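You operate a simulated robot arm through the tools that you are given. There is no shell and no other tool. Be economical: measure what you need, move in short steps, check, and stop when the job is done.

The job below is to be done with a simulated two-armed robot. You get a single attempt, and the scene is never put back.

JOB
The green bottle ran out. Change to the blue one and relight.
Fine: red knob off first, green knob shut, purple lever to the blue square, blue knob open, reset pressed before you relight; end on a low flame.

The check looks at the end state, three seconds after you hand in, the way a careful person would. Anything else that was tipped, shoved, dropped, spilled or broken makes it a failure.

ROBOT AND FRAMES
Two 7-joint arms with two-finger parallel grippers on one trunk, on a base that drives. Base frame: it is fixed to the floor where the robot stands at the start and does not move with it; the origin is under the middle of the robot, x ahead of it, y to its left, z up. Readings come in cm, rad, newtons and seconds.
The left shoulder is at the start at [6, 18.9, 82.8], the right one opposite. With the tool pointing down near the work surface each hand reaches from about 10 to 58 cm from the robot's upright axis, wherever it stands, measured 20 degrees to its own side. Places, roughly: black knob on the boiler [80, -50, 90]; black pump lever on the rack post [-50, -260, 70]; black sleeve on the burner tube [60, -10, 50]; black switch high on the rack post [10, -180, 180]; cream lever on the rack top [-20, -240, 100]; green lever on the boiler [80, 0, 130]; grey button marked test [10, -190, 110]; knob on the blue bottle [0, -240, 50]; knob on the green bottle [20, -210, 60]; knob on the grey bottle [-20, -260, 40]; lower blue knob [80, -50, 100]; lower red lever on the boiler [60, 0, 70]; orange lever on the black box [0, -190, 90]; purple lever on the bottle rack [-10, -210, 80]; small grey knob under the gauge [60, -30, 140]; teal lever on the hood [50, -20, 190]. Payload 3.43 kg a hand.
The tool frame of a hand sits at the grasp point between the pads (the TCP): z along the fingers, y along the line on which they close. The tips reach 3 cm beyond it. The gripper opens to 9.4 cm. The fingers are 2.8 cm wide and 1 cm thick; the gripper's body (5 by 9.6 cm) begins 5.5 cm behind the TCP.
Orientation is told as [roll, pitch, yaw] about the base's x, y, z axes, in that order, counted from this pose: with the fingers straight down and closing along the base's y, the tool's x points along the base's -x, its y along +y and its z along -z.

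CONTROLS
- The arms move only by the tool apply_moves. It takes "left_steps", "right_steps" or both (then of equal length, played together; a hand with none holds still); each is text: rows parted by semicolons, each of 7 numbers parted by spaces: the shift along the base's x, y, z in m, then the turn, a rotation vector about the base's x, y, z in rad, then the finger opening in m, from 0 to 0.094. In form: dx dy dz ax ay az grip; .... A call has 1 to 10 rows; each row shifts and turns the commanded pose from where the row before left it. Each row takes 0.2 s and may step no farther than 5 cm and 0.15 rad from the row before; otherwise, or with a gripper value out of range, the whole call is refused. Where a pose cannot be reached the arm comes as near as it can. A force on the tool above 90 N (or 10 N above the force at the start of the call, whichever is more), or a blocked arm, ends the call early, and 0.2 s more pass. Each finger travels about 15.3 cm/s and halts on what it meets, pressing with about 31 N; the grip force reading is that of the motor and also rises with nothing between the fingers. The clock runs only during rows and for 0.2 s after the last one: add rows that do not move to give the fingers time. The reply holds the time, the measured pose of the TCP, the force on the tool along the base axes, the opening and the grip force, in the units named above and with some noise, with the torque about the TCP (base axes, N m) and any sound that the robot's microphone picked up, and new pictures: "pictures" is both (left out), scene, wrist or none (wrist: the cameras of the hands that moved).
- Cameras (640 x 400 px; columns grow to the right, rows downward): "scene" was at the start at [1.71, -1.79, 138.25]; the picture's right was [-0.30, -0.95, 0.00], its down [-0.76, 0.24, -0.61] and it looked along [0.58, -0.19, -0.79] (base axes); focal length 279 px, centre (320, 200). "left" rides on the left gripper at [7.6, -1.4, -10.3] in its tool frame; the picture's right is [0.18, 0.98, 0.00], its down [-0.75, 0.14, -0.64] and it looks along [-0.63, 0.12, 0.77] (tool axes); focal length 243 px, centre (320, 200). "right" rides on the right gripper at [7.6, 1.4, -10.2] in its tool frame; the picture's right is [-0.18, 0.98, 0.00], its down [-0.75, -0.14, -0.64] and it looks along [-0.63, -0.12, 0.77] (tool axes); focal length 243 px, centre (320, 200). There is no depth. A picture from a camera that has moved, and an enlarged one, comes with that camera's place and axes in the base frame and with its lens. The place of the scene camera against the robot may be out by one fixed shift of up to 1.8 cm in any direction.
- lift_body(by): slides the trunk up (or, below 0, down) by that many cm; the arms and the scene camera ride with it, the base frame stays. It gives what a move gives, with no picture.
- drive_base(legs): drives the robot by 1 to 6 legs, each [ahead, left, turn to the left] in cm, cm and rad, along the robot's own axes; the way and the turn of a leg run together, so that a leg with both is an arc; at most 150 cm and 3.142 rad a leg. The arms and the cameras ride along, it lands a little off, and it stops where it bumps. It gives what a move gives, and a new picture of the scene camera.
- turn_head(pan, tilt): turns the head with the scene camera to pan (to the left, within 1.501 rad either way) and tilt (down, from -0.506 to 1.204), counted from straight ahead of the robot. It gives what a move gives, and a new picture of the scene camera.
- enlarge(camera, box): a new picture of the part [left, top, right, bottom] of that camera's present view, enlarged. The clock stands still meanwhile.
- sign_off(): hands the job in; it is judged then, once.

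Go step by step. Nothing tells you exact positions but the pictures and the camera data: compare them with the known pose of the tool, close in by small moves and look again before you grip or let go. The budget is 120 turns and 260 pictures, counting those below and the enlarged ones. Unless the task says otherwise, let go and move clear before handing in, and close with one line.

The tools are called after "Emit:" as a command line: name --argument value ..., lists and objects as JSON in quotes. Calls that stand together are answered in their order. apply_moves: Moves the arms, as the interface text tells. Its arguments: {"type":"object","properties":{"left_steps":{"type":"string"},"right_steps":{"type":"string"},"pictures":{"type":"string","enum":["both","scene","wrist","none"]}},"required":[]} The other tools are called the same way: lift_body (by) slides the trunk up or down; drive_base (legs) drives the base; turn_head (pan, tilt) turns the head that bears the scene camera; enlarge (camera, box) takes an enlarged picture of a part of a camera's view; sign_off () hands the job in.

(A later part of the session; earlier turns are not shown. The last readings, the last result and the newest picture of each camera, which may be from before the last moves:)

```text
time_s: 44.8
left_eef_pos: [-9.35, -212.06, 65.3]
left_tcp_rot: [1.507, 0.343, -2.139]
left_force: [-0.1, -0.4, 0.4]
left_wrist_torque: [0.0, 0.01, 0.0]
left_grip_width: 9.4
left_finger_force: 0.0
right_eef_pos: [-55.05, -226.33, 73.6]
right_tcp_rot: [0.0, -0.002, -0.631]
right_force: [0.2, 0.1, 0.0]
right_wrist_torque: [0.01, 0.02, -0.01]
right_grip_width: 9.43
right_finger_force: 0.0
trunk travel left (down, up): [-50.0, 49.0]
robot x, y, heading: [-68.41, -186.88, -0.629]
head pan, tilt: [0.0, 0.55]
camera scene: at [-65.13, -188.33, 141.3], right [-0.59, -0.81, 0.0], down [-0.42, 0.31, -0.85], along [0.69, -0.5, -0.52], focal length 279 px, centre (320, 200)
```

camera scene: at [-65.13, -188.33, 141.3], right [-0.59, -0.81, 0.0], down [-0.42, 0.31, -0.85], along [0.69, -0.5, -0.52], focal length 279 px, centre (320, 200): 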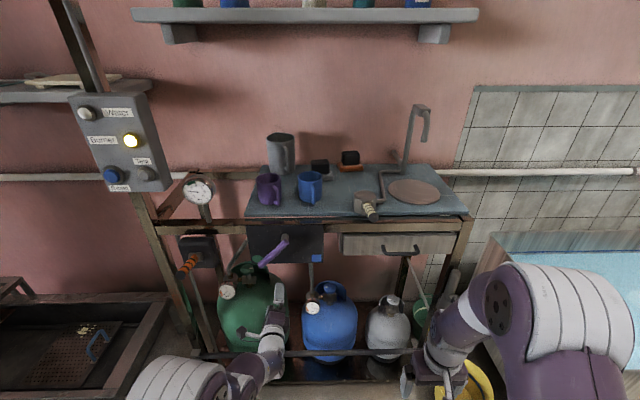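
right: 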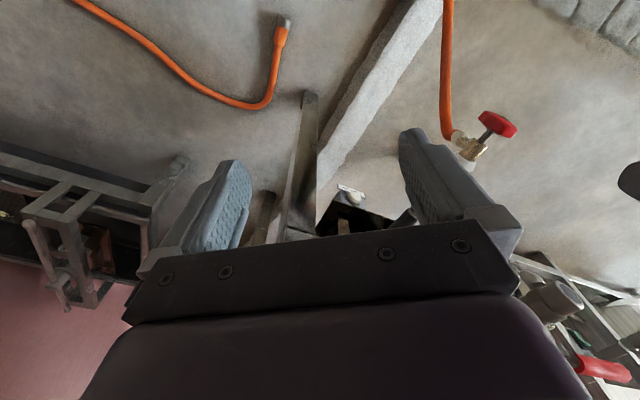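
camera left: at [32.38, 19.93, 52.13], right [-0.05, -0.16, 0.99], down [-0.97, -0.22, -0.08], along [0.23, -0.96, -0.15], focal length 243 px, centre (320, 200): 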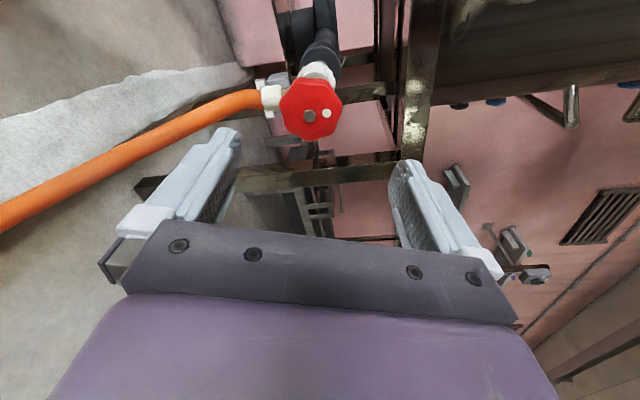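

We're facing the rack. I zoom in on the knobs, lever and reset panel.

Emit:
enlarge --camera "scene" --box '[160, 210, 360, 370]'

Emit:
enlarge --camera "scene" --box '[230, 215, 350, 315]'

Emit:
enlarge --camera "scene" --box '[60, 80, 180, 200]'

```text
2.50 times, centred on (260, 290) of scene
camera zoom: at [-65.13, -188.33, 141.3], right [-0.59, -0.81, 0.0], down [-0.42, 0.31, -0.85], along [0.69, -0.5, -0.52], focal length 697 px, centre (470, -25)
```

zoom: 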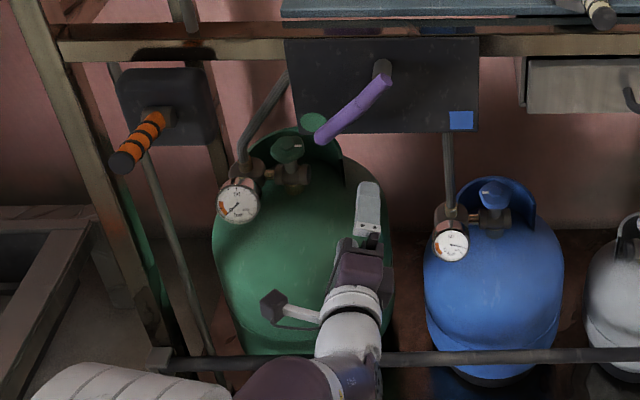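

```text
4.00 times, centred on (290, 265) of scene
camera zoom: at [-65.13, -188.33, 141.3], right [-0.59, -0.81, 0.0], down [-0.42, 0.31, -0.85], along [0.69, -0.5, -0.52], focal length 1116 px, centre (440, -60)
```

zoom: 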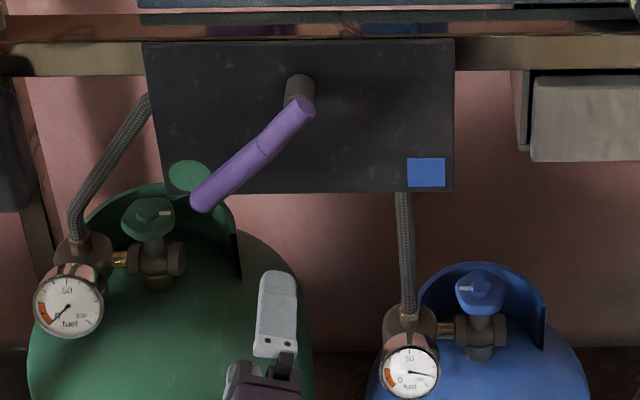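

```text
3.33 times, centred on (120, 140) of scene
camera zoom: at [-65.13, -188.33, 141.3], right [-0.59, -0.81, 0.0], down [-0.42, 0.31, -0.85], along [0.69, -0.5, -0.52], focal length 930 px, centre (987, 400)
```

zoom: 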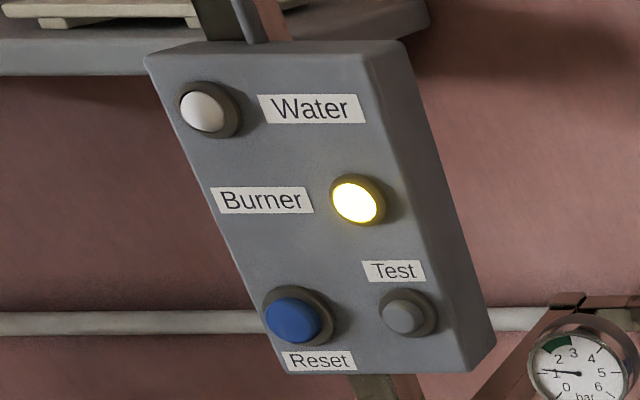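

The bottle knobs sit on top of vertical stems, beneath the change-over box. I back off a little and lower the trunk for a second, lower viewpoint.

Emit:
drive_base --legs '[[-15, 0, 0]]'

Emit:
lift_body --by -45

Emit:
turn_head --pan 0.1 --tilt 0.3

Emit:
enlarge --camera "scene" --box '[200, 130, 400, 255]'

```text
time_s: 46.2
left_eef_pos: [-21.29, -203.25, 65.39]
left_tcp_rot: [1.508, 0.342, -2.138]
left_force: [-0.4, 0.0, -0.4]
left_wrist_torque: [0.0, 0.01, 0.02]
left_grip_width: 9.39
left_finger_force: 0.1
right_eef_pos: [-67.19, -217.53, 73.64]
right_tcp_rot: [0.0, -0.001, -0.633]
right_force: [-0.2, -0.2, 0.0]
right_wrist_torque: [-0.01, -0.02, -0.03]
right_grip_width: 9.39
right_finger_force: 0.0
trunk travel left (down, up): [-50.0, 49.0]
robot x, y, heading: [-79.69, -178.22, -0.63]
head pan, tilt: [0.0, 0.55]
camera scene: at [-77.12, -179.57, 141.32], right [-0.59, -0.81, 0.0], down [-0.42, 0.31, -0.85], along [0.69, -0.5, -0.52], focal length 279 px, centre (320, 200)
```

scene: 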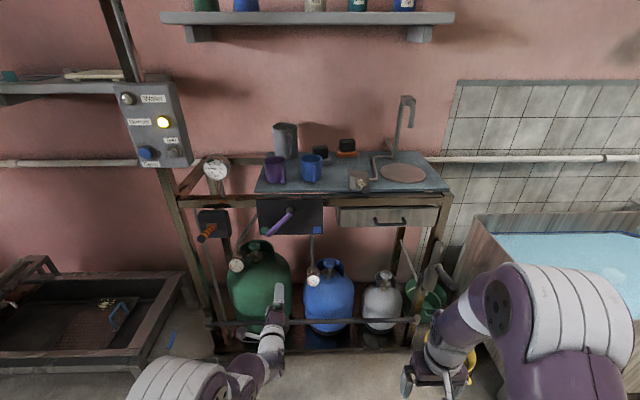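

```text
refused: -45 is not a number from -40 to 40
```

```text
time_s: 46.9
left_eef_pos: [-21.1, -203.39, 65.35]
left_tcp_rot: [1.506, 0.343, -2.139]
left_force: [-0.4, 0.8, 0.3]
left_wrist_torque: [-0.03, 0.02, 0.0]
left_grip_width: 9.42
left_finger_force: 0.2
right_eef_pos: [-67.12, -217.39, 73.67]
right_tcp_rot: [-0.001, 0.0, -0.633]
right_force: [-0.1, 0.3, 0.0]
right_wrist_torque: [-0.05, 0.03, 0.0]
right_grip_width: 9.42
right_finger_force: 0.1
trunk travel left (down, up): [-50.0, 49.0]
robot x, y, heading: [-79.6, -178.56, -0.632]
head pan, tilt: [0.099, 0.3]
camera scene: at [-76.2, -179.09, 143.6], right [-0.51, -0.86, 0.0], down [-0.26, 0.15, -0.96], along [0.82, -0.48, -0.3], focal length 279 px, centre (320, 200)
```

scene: 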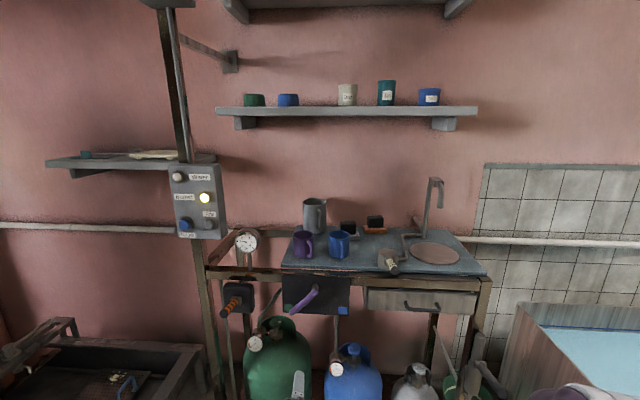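

```text
3.20 times, centred on (300, 192) of scene
camera zoom: at [-76.2, -179.09, 143.6], right [-0.51, -0.86, 0.0], down [-0.26, 0.15, -0.96], along [0.82, -0.48, -0.3], focal length 892 px, centre (384, 224)
```

zoom: 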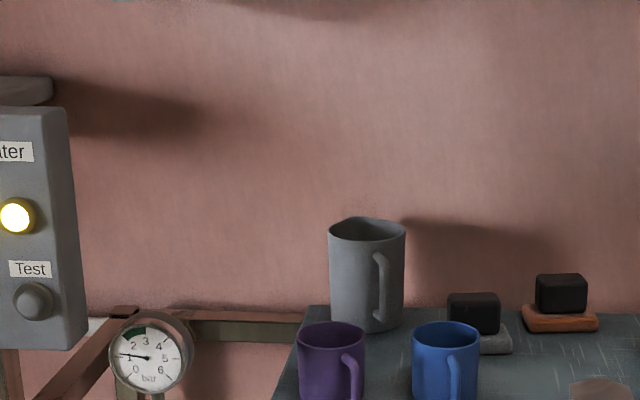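

Take a reference zoom here, then lower the trunk and take the same again.

Emit:
enlarge --camera "scene" --box '[200, 265, 400, 390]'

Emit:
lift_body --by -40

Emit:
enlarge --camera "scene" --box '[200, 180, 400, 305]'

Emit:
enlarge --camera "scene" --box '[140, 0, 300, 100]'

```text
3.20 times, centred on (300, 328) of scene
camera zoom: at [-76.2, -179.09, 143.6], right [-0.51, -0.86, 0.0], down [-0.26, 0.15, -0.96], along [0.82, -0.48, -0.3], focal length 892 px, centre (384, -208)
```

zoom: 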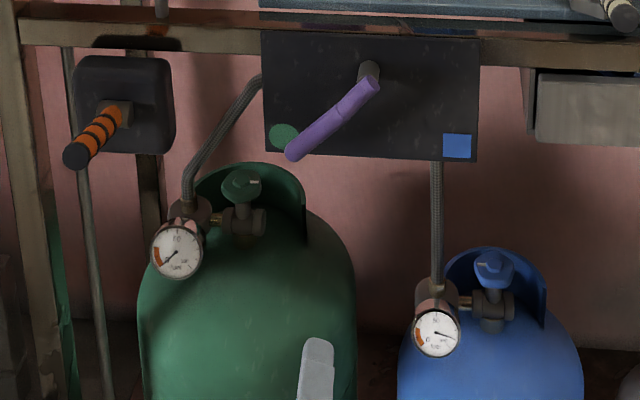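

```text
time_s: 50.8
left_eef_pos: [-21.03, -203.36, 25.31]
left_tcp_rot: [1.505, 0.342, -2.137]
left_force: [-0.2, 0.1, 0.0]
left_wrist_torque: [0.02, 0.01, 0.01]
left_grip_width: 9.39
left_finger_force: 0.1
right_eef_pos: [-67.05, -217.57, 33.67]
right_tcp_rot: [0.0, -0.002, -0.632]
right_force: [0.0, 0.9, 0.2]
right_wrist_torque: [-0.01, -0.01, 0.04]
right_grip_width: 9.37
right_finger_force: 0.1
trunk travel left (down, up): [-10.0, 89.0]
robot x, y, heading: [-79.85, -178.56, -0.629]
head pan, tilt: [0.099, 0.3]
```

```text
3.20 times, centred on (300, 242) of scene
camera zoom: at [-76.2, -179.09, 103.61], right [-0.51, -0.86, 0.0], down [-0.25, 0.15, -0.96], along [0.82, -0.48, -0.3], focal length 892 px, centre (384, 64)
```

zoom: 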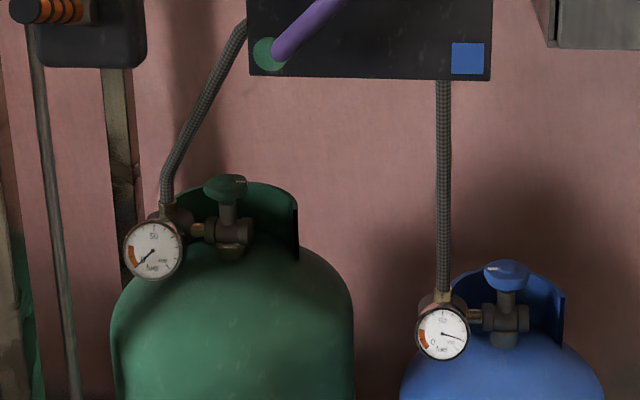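

```text
4.00 times, centred on (220, 50) of scene
camera zoom: at [-76.2, -179.09, 103.61], right [-0.51, -0.86, 0.0], down [-0.25, 0.15, -0.96], along [0.82, -0.48, -0.3], focal length 1116 px, centre (720, 800)
```

zoom: 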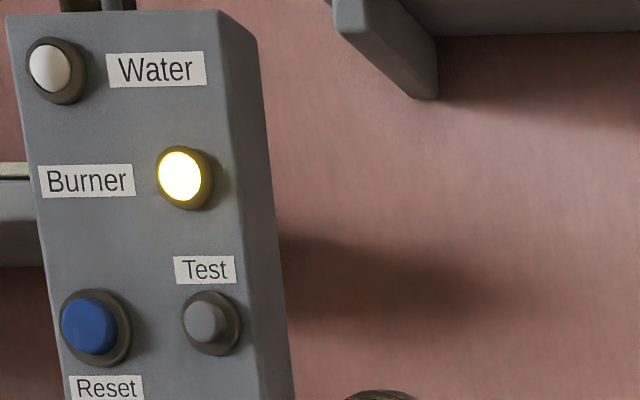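

Triangulated: green knob ≈ (19.7, -212.9, 57), blue knob ≈ (-2.4, -239.6, 48.4), box face plane about 20 cm in front of the green knob. I'll first tuck the left arm back to a tool-down pose, so the right arm can work the knobs.

Emit:
apply_moves --left_steps "-0.009 0.011 0.0045 -0.0383 0.099 0.0896 0.094; -0.009 0.011 0.0045 -0.0383 0.099 0.0896 0.094; -0.009 0.011 0.0045 -0.0383 0.099 0.0896 0.094; -0.009 0.011 0.0045 -0.0383 0.099 0.0896 0.094; -0.009 0.011 0.0045 -0.0383 0.099 0.0896 0.094; -0.009 0.011 0.0045 -0.0383 0.099 0.0896 0.094; -0.009 0.011 0.0045 -0.0383 0.099 0.0896 0.094; -0.009 0.011 0.0045 -0.0383 0.099 0.0896 0.094" --pictures "none"

Emit:
apply_moves --left_steps "-0.009 0.011 0.0045 -0.0383 0.099 0.0896 0.094; -0.009 0.011 0.0045 -0.0383 0.099 0.0896 0.094; -0.009 0.011 0.0045 -0.0383 0.099 0.0896 0.094; -0.009 0.011 0.0045 -0.0383 0.099 0.0896 0.094; -0.009 0.011 0.0045 -0.0383 0.099 0.0896 0.094; -0.009 0.011 0.0045 -0.0383 0.099 0.0896 0.094; -0.009 0.011 0.0045 -0.0383 0.099 0.0896 0.094; -0.009 0.011 0.0045 -0.0383 0.099 0.0896 0.094" --pictures "scene"

```text
time_s: 52.6
left_eef_pos: [-28.51, -194.62, 29.12]
left_tcp_rot: [0.82, -0.141, -1.449]
left_force: [0.4, 0.0, -0.1]
left_wrist_torque: [0.0, 0.0, 0.04]
left_grip_width: 9.42
left_finger_force: 0.0
right_eef_pos: [-67.11, -217.57, 33.53]
right_tcp_rot: [0.001, 0.0, -0.633]
right_force: [-0.5, 0.5, -1.2]
right_wrist_torque: [0.04, 0.0, -0.02]
right_grip_width: 9.4
right_finger_force: 0.0
trunk travel left (down, up): [-10.0, 89.0]
robot x, y, heading: [-80.37, -178.1, -0.631]
head pan, tilt: [0.099, 0.3]
```

```text
time_s: 54.4
left_eef_pos: [-35.46, -185.85, 32.48]
left_tcp_rot: [-0.001, 0.0, -0.629]
left_force: [0.1, 0.1, 0.3]
left_wrist_torque: [0.0, 0.03, -0.01]
left_grip_width: 9.4
left_finger_force: 0.1
right_eef_pos: [-67.04, -217.52, 33.56]
right_tcp_rot: [0.0, 0.001, -0.633]
right_force: [-0.3, -0.8, -0.2]
right_wrist_torque: [0.02, 0.02, 0.01]
right_grip_width: 9.4
right_finger_force: 0.0
trunk travel left (down, up): [-10.0, 89.0]
robot x, y, heading: [-80.06, -178.3, -0.634]
head pan, tilt: [0.099, 0.3]
camera scene: at [-76.2, -179.1, 103.61], right [-0.51, -0.86, 0.0], down [-0.25, 0.15, -0.96], along [0.82, -0.48, -0.3], focal length 279 px, centre (320, 200)
```

scene: 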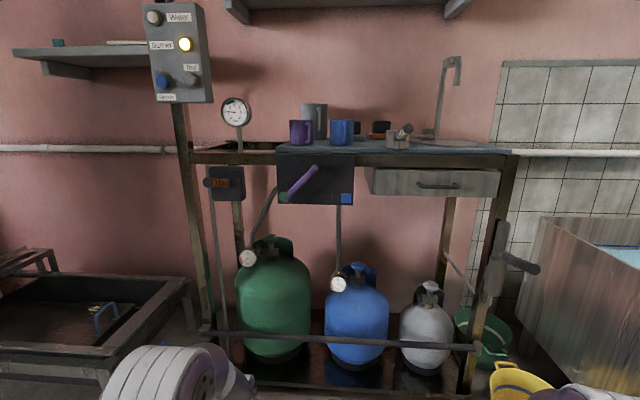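

Now raise the trunk to suit the green knob and swing the right hand to point forward, tilted 20° down.

Emit:
lift_body --by 28

Emit:
apply_moves --right_steps "0.027 -0.0087 0 -0.0722 -0.0983 0 0.094; 0.027 -0.0087 0 -0.0722 -0.0983 0 0.094; 0.027 -0.0087 0 -0.0722 -0.0983 0 0.094; 0.027 -0.0087 0 -0.0722 -0.0983 0 0.094; 0.027 -0.0087 0 -0.0722 -0.0983 0 0.094; 0.027 -0.0087 0 -0.0722 -0.0983 0 0.094; 0.027 -0.0087 0 -0.0722 -0.0983 0 0.094; 0.027 -0.0087 0 -0.0722 -0.0983 0 0.094; 0.027 -0.0087 0 -0.0722 -0.0983 0 0.094; 0.027 -0.0087 0 -0.0722 -0.0983 0 0.094"

```text
time_s: 57.2
left_eef_pos: [-35.54, -185.75, 60.38]
left_tcp_rot: [0.002, 0.002, -0.63]
left_force: [-0.5, -0.1, 0.2]
left_wrist_torque: [-0.03, 0.02, -0.03]
left_grip_width: 9.38
left_finger_force: 0.0
right_eef_pos: [-67.0, -217.59, 61.6]
right_tcp_rot: [-0.001, 0.001, -0.631]
right_force: [-0.1, -0.3, 0.1]
right_wrist_torque: [0.02, 0.02, 0.0]
right_grip_width: 9.41
right_finger_force: 0.2
trunk travel left (down, up): [-38.0, 61.0]
robot x, y, heading: [-80.34, -178.37, -0.628]
head pan, tilt: [0.099, 0.3]
```

```text
time_s: 59.4
left_eef_pos: [-35.57, -185.78, 60.38]
left_tcp_rot: [0.002, 0.001, -0.63]
left_force: [0.3, -0.6, -0.1]
left_wrist_torque: [-0.02, 0.01, 0.0]
left_grip_width: 9.4
left_finger_force: 0.1
right_eef_pos: [-41.75, -226.5, 60.95]
right_tcp_rot: [-0.028, -1.149, -0.627]
right_force: [-0.5, -0.1, 0.0]
right_wrist_torque: [0.02, 0.02, 0.01]
right_grip_width: 9.4
right_finger_force: 0.1
right hand out of reach, approached as far as the arm can: row 5, 6
trunk travel left (down, up): [-38.0, 61.0]
robot x, y, heading: [-80.18, -178.44, -0.631]
head pan, tilt: [0.099, 0.3]
camera scene: at [-76.15, -179.12, 131.61], right [-0.51, -0.86, 0.0], down [-0.26, 0.15, -0.96], along [0.82, -0.48, -0.3], focal length 279 px, centre (320, 200)
camera right: at [-50.82, -217.83, 58.23], right [0.66, 0.74, 0.16], down [-0.3, 0.06, 0.95], along [0.69, -0.67, 0.26], focal length 243 px, centre (320, 200)
```

scene: 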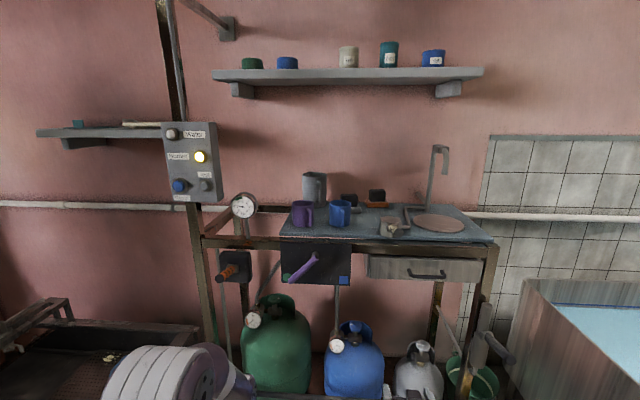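
right: 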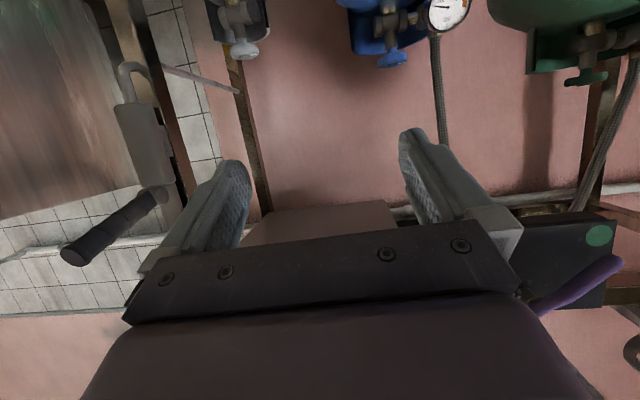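

Turn the base to the working heading (-0.15) and move partly in.

Emit:
drive_base --legs '[[0, 0, 0.48], [16.9, -4.5, 0]]'

Emit:
turn_head --pan -0.35 --tilt 0.55

Emit:
apply_moves --right_steps "0 0 0 0 0 0 0.094" --pictures "wrist"

```text
time_s: 62.3
left_eef_pos: [-20.74, -170.27, 60.38]
left_tcp_rot: [0.002, 0.002, -0.132]
left_force: [-0.8, 0.4, 0.6]
left_wrist_torque: [0.0, 0.0, 0.0]
left_grip_width: 9.39
left_finger_force: 0.0
right_eef_pos: [-6.77, -209.06, 60.91]
right_tcp_rot: [-0.029, -1.144, -0.13]
right_force: [0.8, 0.5, -0.3]
right_wrist_torque: [0.01, 0.03, -0.01]
right_grip_width: 9.41
right_finger_force: 0.1
trunk travel left (down, up): [-38.0, 61.0]
robot x, y, heading: [-63.36, -185.15, -0.131]
head pan, tilt: [0.099, 0.3]
camera scene: at [-59.38, -184.2, 131.6], right [-0.03, -1.0, 0.0], down [-0.3, 0.01, -0.95], along [0.95, -0.03, -0.3], focal length 279 px, centre (320, 200)
```

scene: 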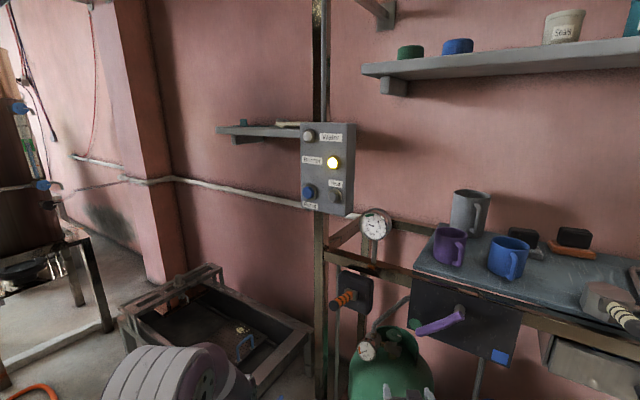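

```text
time_s: 63.2
left_eef_pos: [-20.91, -170.29, 60.43]
left_tcp_rot: [0.002, 0.002, -0.133]
left_force: [0.1, -0.8, -1.1]
left_wrist_torque: [-0.02, 0.04, 0.0]
left_grip_width: 9.41
left_finger_force: 0.0
right_eef_pos: [-6.92, -209.08, 60.97]
right_tcp_rot: [-0.031, -1.148, -0.127]
right_force: [0.8, -0.4, 0.5]
right_wrist_torque: [0.0, 0.02, -0.02]
right_grip_width: 9.41
right_finger_force: 0.0
trunk travel left (down, up): [-38.0, 61.0]
robot x, y, heading: [-63.58, -185.07, -0.14]
head pan, tilt: [-0.351, 0.55]
camera scene: at [-60.85, -188.02, 129.31], right [-0.47, -0.89, 0.0], down [-0.46, 0.24, -0.85], along [0.76, -0.4, -0.52], focal length 279 px, centre (320, 200)
```

scene: 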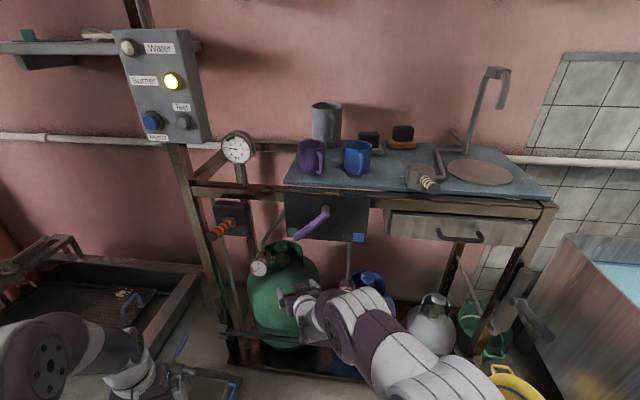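

```text
time_s: 63.6
left_eef_pos: [-20.83, -170.27, 60.44]
left_tcp_rot: [0.002, 0.002, -0.132]
left_force: [0.4, 0.1, -0.4]
left_wrist_torque: [-0.01, 0.01, 0.0]
left_grip_width: 9.4
left_finger_force: 0.1
right_eef_pos: [-6.79, -209.18, 60.84]
right_tcp_rot: [-0.028, -1.146, -0.127]
right_force: [-0.9, -0.2, 0.4]
right_wrist_torque: [-0.03, -0.02, -0.04]
right_grip_width: 9.39
right_finger_force: 0.1
trunk travel left (down, up): [-38.0, 61.0]
robot x, y, heading: [-63.66, -185.11, -0.133]
head pan, tilt: [-0.351, 0.55]
camera right: at [-19.05, -205.85, 58.26], right [0.23, 0.96, 0.16], down [-0.29, -0.09, 0.95], along [0.93, -0.26, 0.26], focal length 243 px, centre (320, 200)
```

right: 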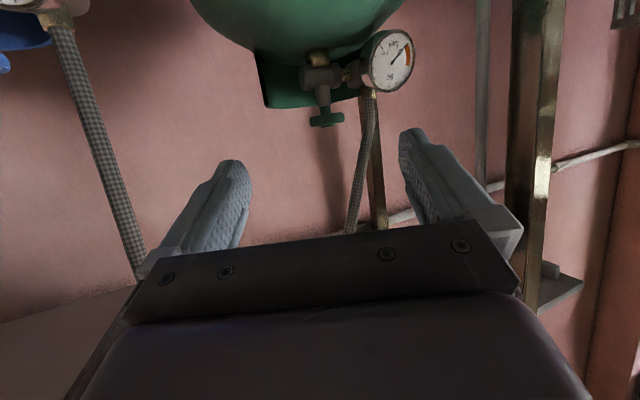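

The wrist camera confirms the green knob at ≈ (19.6, -213.3, 56.4). I lower the shoulder a bit so the forearm stays well under the box, flatten the tilt and yaw the hand for the clockwise turn.

Emit:
lift_body --by -10

Emit:
apply_moves --right_steps "0 0 0.02 0 -0.065 0.08 0.08; 0 0 0.02 0 -0.065 0.08 0.08; 0 0 0.02 0 0 0.09 0.08; 0 0 0.02 0 0 0.08 0.08; 0 0 0.02 0 0 0 0.08; 0 0 0 0 0 0 0.08"

```text
time_s: 64.9
left_eef_pos: [-20.88, -170.39, 50.56]
left_tcp_rot: [0.002, 0.002, -0.131]
left_force: [0.5, 0.1, -0.1]
left_wrist_torque: [0.0, 0.01, 0.03]
left_grip_width: 9.4
left_finger_force: 0.1
right_eef_pos: [-6.95, -209.23, 50.9]
right_tcp_rot: [-0.028, -1.148, -0.126]
right_force: [-1.1, -0.8, 0.2]
right_wrist_torque: [-0.02, 0.03, -0.01]
right_grip_width: 9.43
right_finger_force: 0.1
trunk travel left (down, up): [-28.0, 71.0]
robot x, y, heading: [-63.39, -185.11, -0.133]
head pan, tilt: [-0.351, 0.55]
```

```text
time_s: 66.3
left_eef_pos: [-20.78, -170.33, 50.41]
left_tcp_rot: [0.001, 0.0, -0.132]
left_force: [0.5, -0.3, -0.1]
left_wrist_torque: [0.03, 0.02, 0.0]
left_grip_width: 9.42
left_finger_force: 0.1
right_eef_pos: [-6.9, -209.08, 60.86]
right_tcp_rot: [-0.007, -1.277, 0.182]
right_force: [0.2, 0.9, -0.3]
right_wrist_torque: [0.01, 0.01, -0.01]
right_grip_width: 8.0
right_finger_force: 0.1
trunk travel left (down, up): [-28.0, 71.0]
robot x, y, heading: [-63.55, -184.87, -0.136]
head pan, tilt: [-0.351, 0.55]
camera scene: at [-60.86, -188.03, 119.31], right [-0.47, -0.88, 0.0], down [-0.46, 0.24, -0.85], along [0.75, -0.4, -0.52], focal length 279 px, centre (320, 200)
camera right: at [-19.1, -209.88, 56.57], right [-0.12, 0.98, 0.17], down [-0.37, -0.21, 0.91], along [0.92, 0.04, 0.38], focal length 243 px, centre (320, 200)
```

scene: 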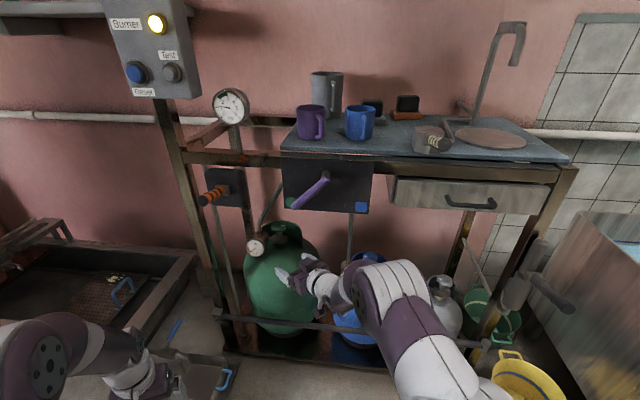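
right: 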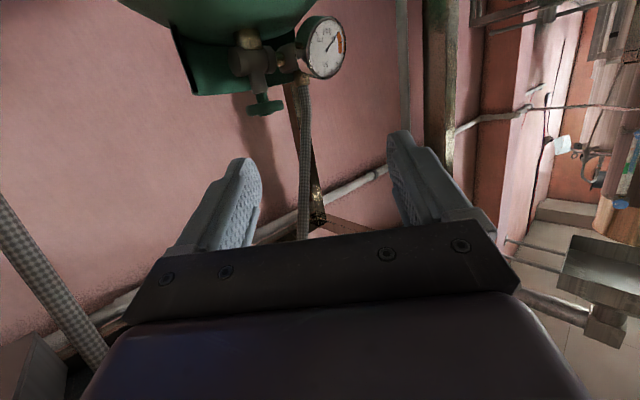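

Emit:
drive_base --legs '[[8, 0, 0]]'

Emit:
apply_moves --right_steps "0 -0.022 0 0 0 0 0.08; 0 -0.022 0 0 0 0 0.08"

```text
time_s: 67.4
left_eef_pos: [-13.09, -171.39, 50.36]
left_tcp_rot: [0.001, 0.003, -0.133]
left_force: [0.1, 0.3, 0.4]
left_wrist_torque: [0.01, 0.02, 0.02]
left_grip_width: 9.38
left_finger_force: 0.1
right_eef_pos: [0.84, -210.21, 60.67]
right_tcp_rot: [-0.008, -1.275, 0.182]
right_force: [0.5, -0.4, 0.0]
right_wrist_torque: [-0.04, -0.02, -0.02]
right_grip_width: 8.02
right_finger_force: 0.0
trunk travel left (down, up): [-28.0, 71.0]
robot x, y, heading: [-55.6, -186.15, -0.132]
head pan, tilt: [-0.351, 0.55]
camera scene: at [-53.05, -189.08, 119.31], right [-0.47, -0.88, 0.0], down [-0.46, 0.24, -0.85], along [0.75, -0.4, -0.52], focal length 279 px, centre (320, 200)
```

scene: 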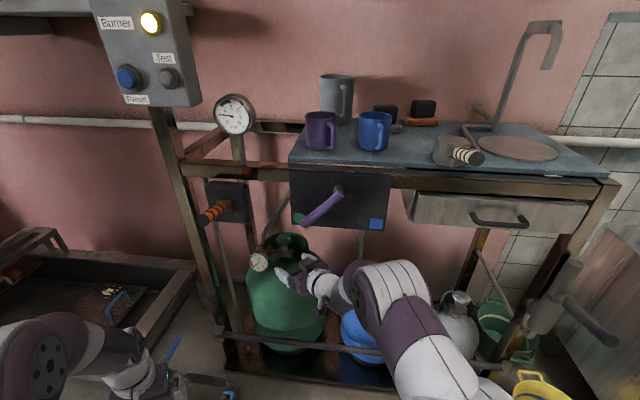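

```text
time_s: 68.0
left_eef_pos: [-13.07, -171.4, 50.54]
left_tcp_rot: [0.002, 0.001, -0.133]
left_force: [-0.6, -0.1, 0.4]
left_wrist_torque: [-0.04, 0.02, -0.02]
left_grip_width: 9.41
left_finger_force: 0.0
right_eef_pos: [0.95, -214.64, 60.86]
right_tcp_rot: [-0.005, -1.275, 0.183]
right_force: [0.0, 1.0, 0.2]
right_wrist_torque: [0.04, -0.04, -0.02]
right_grip_width: 7.99
right_finger_force: 0.1
trunk travel left (down, up): [-28.0, 71.0]
robot x, y, heading: [-55.8, -186.38, -0.131]
head pan, tilt: [-0.351, 0.55]
camera scene: at [-53.09, -189.09, 119.31], right [-0.47, -0.88, 0.0], down [-0.46, 0.24, -0.85], along [0.75, -0.4, -0.52], focal length 279 px, centre (320, 200)
camera right: at [-11.26, -215.41, 56.64], right [-0.12, 0.98, 0.17], down [-0.36, -0.21, 0.91], along [0.92, 0.04, 0.38], focal length 243 px, centre (320, 200)
```

scene: 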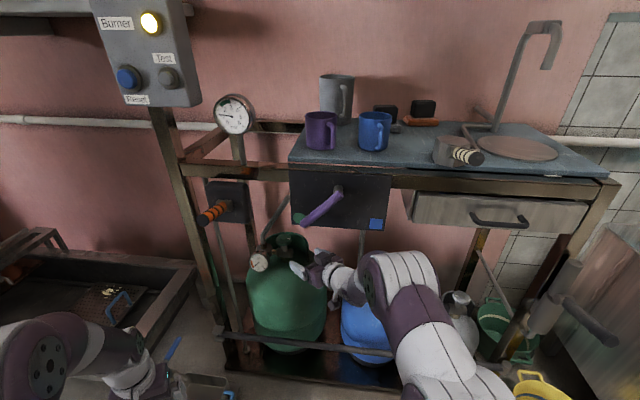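
right: 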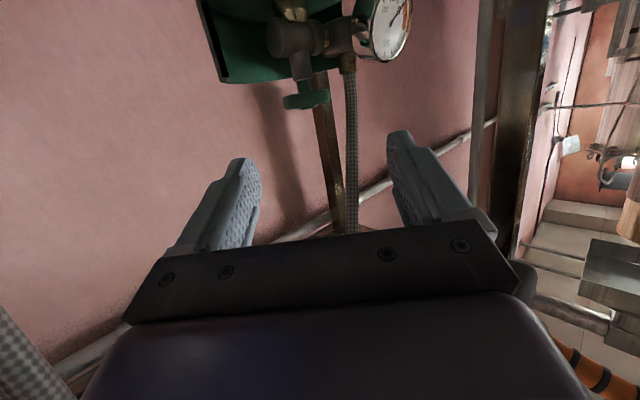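

Knob fix is stable at (19.6, -213.4, 56.3). Drive 5 cm more and bring the hand in.

Emit:
drive_base --legs '[[5, 0, 0]]'

Emit:
apply_moves --right_steps "0.02 0 -0.008 0 0 0 0.08; 0.025 0.006 -0.01 0 0 0 0.08; 0.025 0.007 -0.009 0 0 0 0.08; 0 0 0 0 0 0 0.08"

```text
time_s: 68.9
left_eef_pos: [-8.01, -172.08, 50.55]
left_tcp_rot: [0.002, 0.003, -0.132]
left_force: [-1.3, -0.3, -0.1]
left_wrist_torque: [-0.01, 0.01, 0.0]
left_grip_width: 9.4
left_finger_force: 0.0
right_eef_pos: [5.93, -215.27, 60.82]
right_tcp_rot: [-0.007, -1.277, 0.179]
right_force: [1.1, -0.3, -0.1]
right_wrist_torque: [-0.04, -0.01, 0.01]
right_grip_width: 7.99
right_finger_force: 0.1
trunk travel left (down, up): [-28.0, 71.0]
robot x, y, heading: [-50.56, -186.82, -0.133]
head pan, tilt: [-0.351, 0.55]
camera scene: at [-47.93, -189.78, 119.31], right [-0.47, -0.88, 0.0], down [-0.46, 0.24, -0.85], along [0.75, -0.4, -0.52], focal length 279 px, centre (320, 200)
```

scene: 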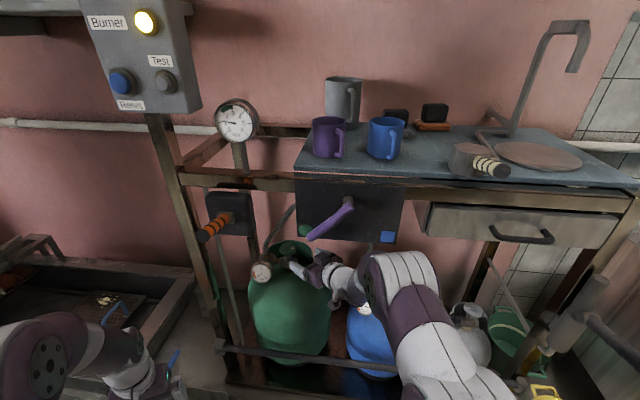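

```text
time_s: 69.9
left_eef_pos: [-8.04, -172.07, 50.44]
left_tcp_rot: [0.001, 0.002, -0.134]
left_force: [0.4, -0.1, 0.4]
left_wrist_torque: [-0.01, 0.02, 0.0]
left_grip_width: 9.37
left_finger_force: 0.1
right_eef_pos: [13.01, -214.1, 58.1]
right_tcp_rot: [-0.007, -1.277, 0.18]
right_force: [-0.4, 0.1, -0.5]
right_wrist_torque: [-0.02, -0.02, 0.03]
right_grip_width: 8.01
right_finger_force: 0.1
trunk travel left (down, up): [-28.0, 71.0]
robot x, y, heading: [-50.85, -186.55, -0.136]
head pan, tilt: [-0.351, 0.55]
camera scene: at [-47.97, -189.77, 119.31], right [-0.47, -0.88, 0.0], down [-0.46, 0.24, -0.85], along [0.75, -0.4, -0.52], focal length 279 px, centre (320, 200)
camera right: at [0.99, -214.69, 53.91], right [-0.12, 0.98, 0.17], down [-0.37, -0.21, 0.91], along [0.92, 0.04, 0.38], focal length 243 px, centre (320, 200)
```

scene: 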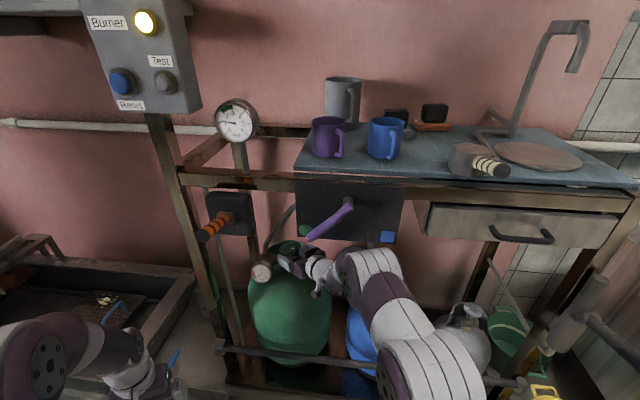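
right: 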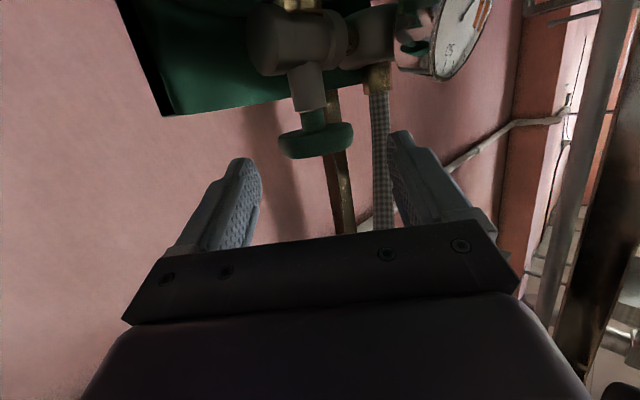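

Centered well enough; advance onto the knob with slightly narrowed fingers.

Emit:
apply_moves --right_steps "0.02 0.002 -0.005 0 0 0 0.074; 0.023 0.003 -0.004 0 0 0 0.074; 0.02 0.002 -0.003 0 0 0 0.074; 0 0 0 0 0 0 0.074" --pictures "wrist"

```text
time_s: 70.9
left_eef_pos: [-7.98, -172.19, 50.32]
left_tcp_rot: [0.0, 0.003, -0.134]
left_force: [0.0, 0.2, 0.3]
left_wrist_torque: [0.0, -0.01, 0.0]
left_grip_width: 9.4
left_finger_force: 0.1
right_eef_pos: [19.33, -213.5, 57.03]
right_tcp_rot: [-0.008, -1.276, 0.181]
right_force: [0.6, 0.6, 0.6]
right_wrist_torque: [0.03, 0.01, -0.01]
right_grip_width: 7.41
right_finger_force: 0.1
trunk travel left (down, up): [-28.0, 71.0]
robot x, y, heading: [-50.68, -186.72, -0.138]
head pan, tilt: [-0.351, 0.55]
camera right: at [7.23, -214.18, 52.72], right [-0.12, 0.98, 0.17], down [-0.36, -0.21, 0.91], along [0.92, 0.04, 0.38], focal length 243 px, centre (320, 200)
```

right: 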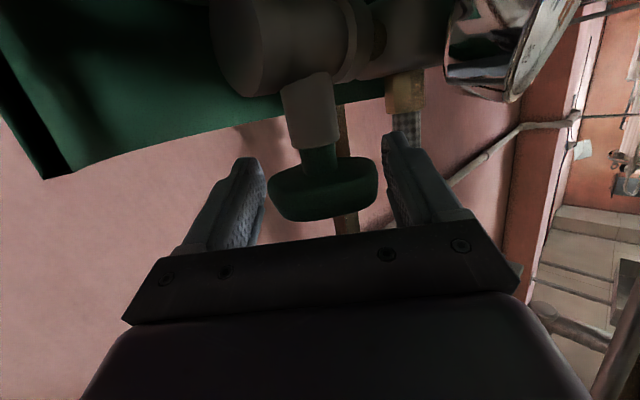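

The knob sits between the pads. Grip it.

Emit:
apply_moves --right_steps "0 0 0 0 0 0 0.04; 0 0 0 0 0 0 0.04; 0 0 0 0 0 0 0.04; 0 0 0 0 0 -0.1 0.04; 0 0 0 0 0 -0.1 0.04; 0 0 0 0 0 0 0.04" --pictures "wrist"

```text
time_s: 72.3
left_eef_pos: [-7.89, -171.96, 50.28]
left_tcp_rot: [0.0, 0.004, -0.133]
left_force: [0.1, 0.7, -0.8]
left_wrist_torque: [-0.01, 0.01, -0.02]
left_grip_width: 9.41
left_finger_force: 0.1
right_eef_pos: [19.2, -213.42, 56.48]
right_tcp_rot: [-0.013, -1.265, -0.011]
right_force: [-15.0, 24.4, -27.0]
right_wrist_torque: [-0.23, -0.5, -0.23]
right_grip_width: 5.31
right_finger_force: 45.5
trunk travel left (down, up): [-28.0, 71.0]
robot x, y, heading: [-50.73, -186.99, -0.137]
head pan, tilt: [-0.351, 0.55]
camera right: at [7.19, -211.66, 52.46], right [0.08, 0.98, 0.17], down [-0.39, -0.13, 0.91], along [0.92, -0.14, 0.37], focal length 243 px, centre (320, 200)
```

right: 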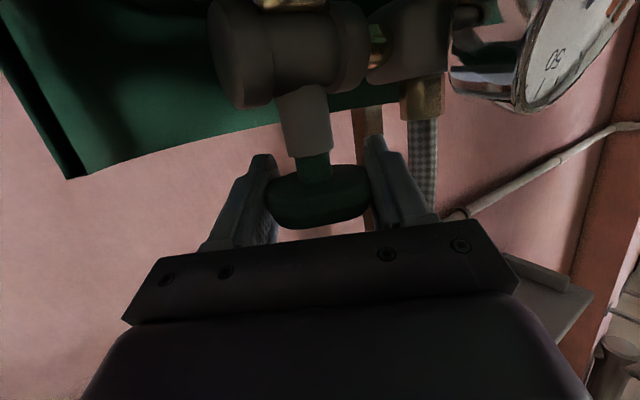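

Gripped and turning; I relax the side forces a bit and continue the clockwise turn.

Emit:
apply_moves --right_steps "-0.002 0.003 -0.004 0 0 0 0.04; 0 0 0 0 0 -0.1 0.04; 0 0 0 0 0 -0.1 0.04; 0 0 0 0 0 -0.1 0.04; 0 0 0 0 0 0 0.04" --pictures "wrist"

```text
time_s: 73.5
left_eef_pos: [-7.89, -172.25, 50.28]
left_tcp_rot: [0.002, 0.004, -0.135]
left_force: [0.0, -0.1, -0.4]
left_wrist_torque: [0.03, 0.0, -0.03]
left_grip_width: 9.38
left_finger_force: 0.2
right_eef_pos: [19.2, -213.61, 56.59]
right_tcp_rot: [0.005, -1.277, -0.334]
right_force: [12.5, -30.9, -12.1]
right_wrist_torque: [-0.6, -0.31, 0.24]
right_grip_width: 5.29
right_finger_force: 45.0
trunk travel left (down, up): [-28.0, 71.0]
robot x, y, heading: [-50.49, -186.64, -0.137]
head pan, tilt: [-0.351, 0.55]
camera right: at [8.24, -208.38, 52.33], right [0.37, 0.91, 0.18], down [-0.42, 0.0, 0.91], along [0.83, -0.41, 0.38], focal length 243 px, centre (320, 200)
```

right: 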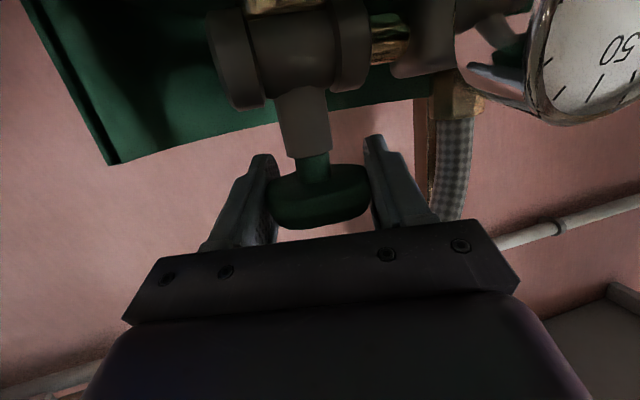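

Emit:
apply_moves --right_steps "0.001 -0.002 0 0 0 -0.1 0.04; 0 0 0 0 0 -0.1 0.04; 0 0 0 0 0 -0.1 0.04; 0 0 0 0 0 0 0.04" --pictures "wrist"

Emit:
enlarge --camera "scene" --box '[240, 200, 380, 320]'

```text
time_s: 74.5
left_eef_pos: [-8.0, -172.11, 50.48]
left_tcp_rot: [0.003, 0.002, -0.132]
left_force: [1.0, 0.9, 1.0]
left_wrist_torque: [0.0, 0.01, 0.01]
left_grip_width: 9.38
left_finger_force: 0.2
right_eef_pos: [19.05, -213.99, 56.58]
right_tcp_rot: [-0.001, -1.276, -0.633]
right_force: [-14.7, -41.5, -2.9]
right_wrist_torque: [-0.7, -0.75, 0.4]
right_grip_width: 5.27
right_finger_force: 44.9
trunk travel left (down, up): [-28.0, 71.0]
robot x, y, heading: [-50.75, -186.85, -0.136]
head pan, tilt: [-0.351, 0.55]
camera right: at [10.13, -205.62, 52.34], right [0.63, 0.76, 0.18], down [-0.4, 0.12, 0.91], along [0.67, -0.64, 0.38], focal length 243 px, centre (320, 200)
```

right: 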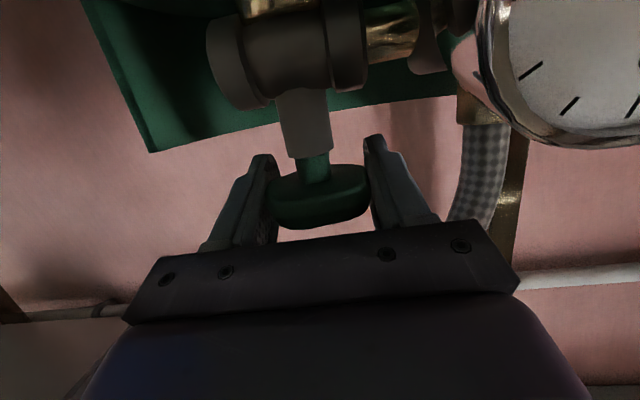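

```text
3.33 times, centred on (310, 260) of scene
camera zoom: at [-48.09, -190.13, 119.3], right [-0.47, -0.88, 0.0], down [-0.46, 0.25, -0.85], along [0.75, -0.4, -0.52], focal length 930 px, centre (353, 0)
```

zoom: 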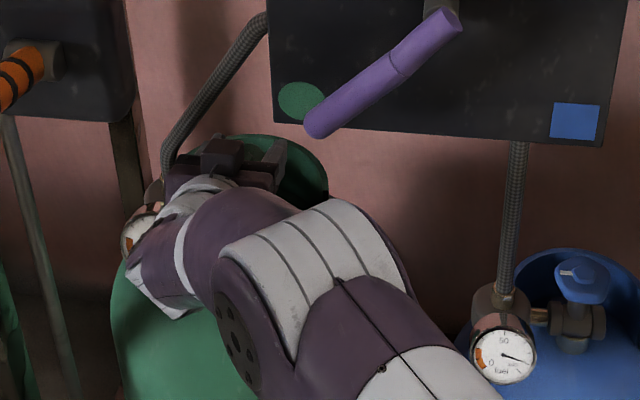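

Emit:
apply_moves --right_steps "-0.002 -0.005 0 0 0 0 0.04; 0 0 0 0 0 -0.08 0.04; 0 0 0 0 0 0 0.04" --pictures "none"

```text
time_s: 75.3
left_eef_pos: [-8.0, -172.22, 50.38]
left_tcp_rot: [0.003, 0.003, -0.132]
left_force: [0.3, 0.5, -0.6]
left_wrist_torque: [-0.03, 0.04, 0.04]
left_grip_width: 9.38
left_finger_force: 0.2
right_eef_pos: [18.81, -213.79, 56.54]
right_tcp_rot: [-0.003, -1.274, -0.704]
right_force: [-6.4, -23.0, -4.9]
right_wrist_torque: [0.63, 0.05, 0.2]
right_grip_width: 5.27
right_finger_force: 45.1
trunk travel left (down, up): [-28.0, 71.0]
robot x, y, heading: [-50.48, -186.73, -0.137]
head pan, tilt: [-0.351, 0.55]
```

Release and back off to view the knob's mark.

Emit:
apply_moves --right_steps "0 0 0 0 0 0 0.076; 0 0 0 0 0 0 0.076; -0.022 0.018 0.008 0 0 0 0.076; -0.022 0.018 0.008 0 0 0 0.076; -0.03 0.015 0.008 0 0 0.1 0.076; -0.03 0.0 0.008 0 0 0.1 0.076; -0.03 -0.01 0 0 0 0.1 0.076; -0.02 -0.01 0 0 0 0.1 0.076"

Emit:
enlarge --camera "scene" --box '[240, 200, 380, 320]'

```text
time_s: 77.1
left_eef_pos: [-7.93, -172.02, 50.57]
left_tcp_rot: [0.001, 0.002, -0.133]
left_force: [1.2, -0.1, 0.4]
left_wrist_torque: [0.01, 0.01, 0.02]
left_grip_width: 9.41
left_finger_force: 0.1
right_eef_pos: [3.46, -210.7, 59.8]
right_tcp_rot: [-0.006, -1.276, -0.3]
right_force: [0.2, -0.2, 0.5]
right_wrist_torque: [0.01, 0.01, -0.02]
right_grip_width: 7.59
right_finger_force: 0.0
trunk travel left (down, up): [-28.0, 71.0]
robot x, y, heading: [-50.99, -186.91, -0.135]
head pan, tilt: [-0.351, 0.55]
camera scene: at [-47.99, -189.77, 119.31], right [-0.47, -0.88, 0.0], down [-0.46, 0.24, -0.85], along [0.75, -0.4, -0.52], focal length 279 px, centre (320, 200)
camera right: at [-7.52, -205.75, 55.53], right [0.35, 0.92, 0.17], down [-0.42, -0.01, 0.91], along [0.84, -0.39, 0.38], focal length 243 px, centre (320, 200)
```

scene: 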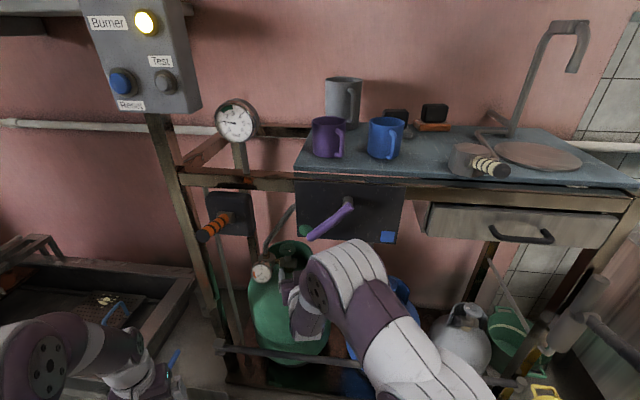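
right: 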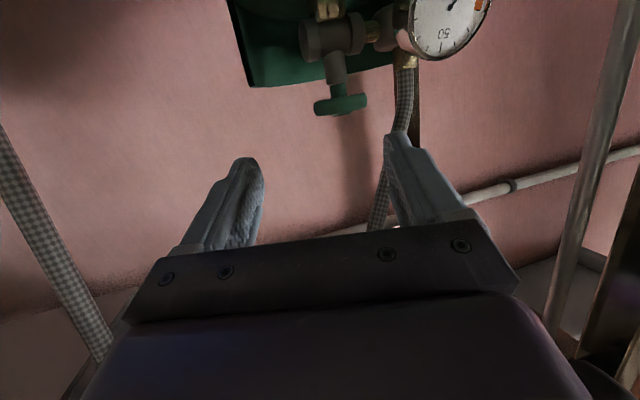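

```text
3.33 times, centred on (310, 260) of scene
camera zoom: at [-47.99, -189.77, 119.31], right [-0.47, -0.88, 0.0], down [-0.46, 0.24, -0.85], along [0.75, -0.4, -0.52], focal length 930 px, centre (353, 0)
```

zoom: 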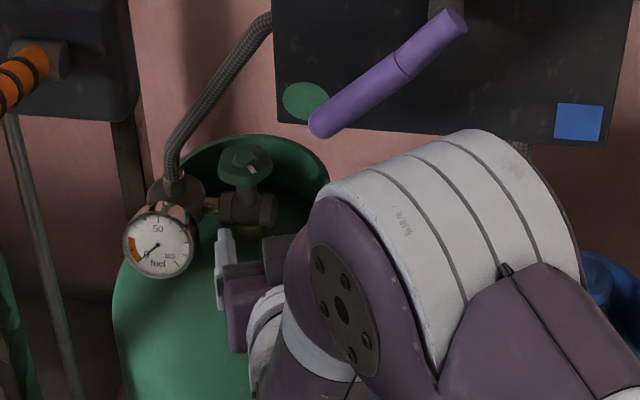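

Emit:
enlarge --camera "scene" --box '[274, 238, 304, 258]'

```text
16.00 times, centred on (289, 248) of scene
camera zoom: at [-47.99, -189.77, 119.31], right [-0.47, -0.88, 0.0], down [-0.46, 0.24, -0.85], along [0.75, -0.4, -0.52], focal length 4462 px, centre (816, -568)
```

zoom: 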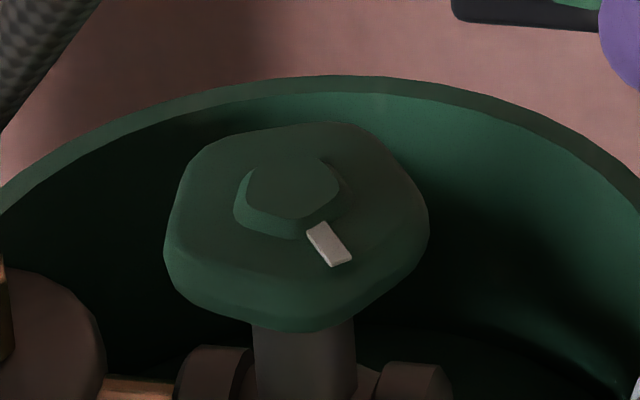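

The mark has moved clockwise by 50-60° and no stop yet (blue's closed mark points left, so I expect about 180° in all). Go in for another stroke.

Emit:
apply_moves --right_steps "0.0 -0.012 0 0 0 0.14 0.08; 0.02 -0.012 -0.004 0 0 0.14 0.08; 0.03 -0.01 -0.006 0 0 0.14 0.08; 0.036 -0.006 -0.006 0 0 0.12 0.08; 0 0 0 0 0 0 0.076" --pictures "wrist"

```text
time_s: 78.3
left_eef_pos: [-7.95, -172.08, 50.46]
left_tcp_rot: [0.003, 0.001, -0.133]
left_force: [0.5, 0.8, 0.7]
left_wrist_torque: [-0.01, 0.0, 0.01]
left_grip_width: 9.38
left_finger_force: 0.1
right_eef_pos: [12.18, -214.79, 58.25]
right_tcp_rot: [-0.006, -1.274, 0.24]
right_force: [0.6, -0.4, 0.3]
right_wrist_torque: [0.0, -0.01, -0.01]
right_grip_width: 7.59
right_finger_force: 0.1
trunk travel left (down, up): [-28.0, 71.0]
robot x, y, heading: [-50.74, -186.59, -0.136]
head pan, tilt: [-0.351, 0.55]
camera right: at [0.01, -216.23, 53.89], right [-0.18, 0.97, 0.17], down [-0.35, -0.23, 0.91], along [0.92, 0.1, 0.38], focal length 243 px, centre (320, 200)
```

right: 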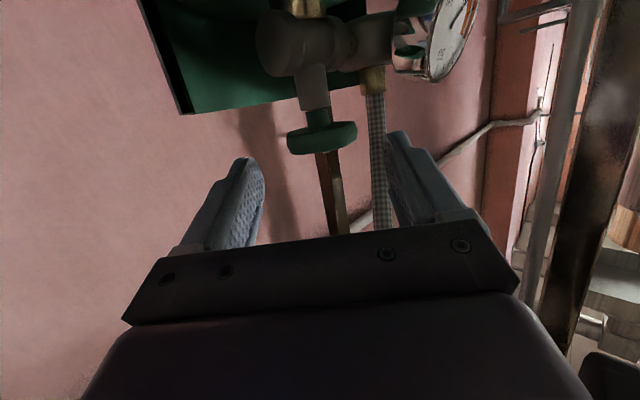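

Emit:
apply_moves --right_steps "0.006 -0.008 0.001 0 0 0.1 0.076; 0.006 -0.008 0.001 0 0 0.1 0.076; 0.02 0.01 -0.006 0 0 0 0.076; 0.02 0.01 -0.006 0 0 0 0.076; 0.02 0.009 -0.006 0 0 0 0.076; 0 0 0 0 0 0 0.076" --pictures "wrist"

```text
time_s: 79.7
left_eef_pos: [-8.32, -171.96, 50.65]
left_tcp_rot: [0.001, -0.007, -0.134]
left_force: [1.0, -0.2, 0.1]
left_wrist_torque: [0.0, -0.02, 0.0]
left_grip_width: 9.39
left_finger_force: 0.0
right_eef_pos: [18.86, -213.54, 57.02]
right_tcp_rot: [-0.014, -1.281, 0.446]
right_force: [-0.3, -0.3, 0.9]
right_wrist_torque: [-0.01, 0.0, 0.03]
right_grip_width: 7.61
right_finger_force: 0.1
trunk travel left (down, up): [-28.0, 71.0]
robot x, y, heading: [-50.7, -186.91, -0.13]
head pan, tilt: [-0.351, 0.55]
camera right: at [7.34, -217.18, 52.73], right [-0.37, 0.91, 0.17], down [-0.3, -0.29, 0.91], along [0.88, 0.28, 0.39], focal length 243 px, centre (320, 200)
```

right: 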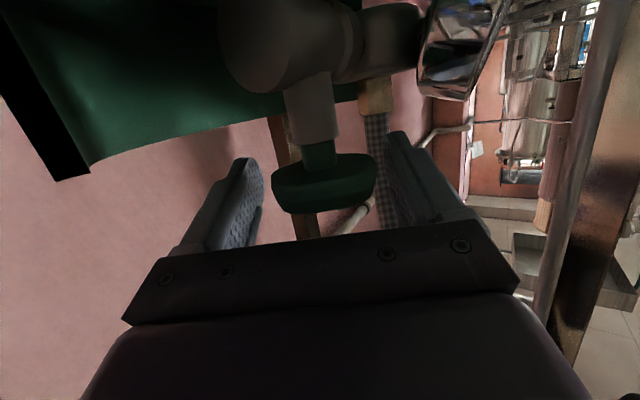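

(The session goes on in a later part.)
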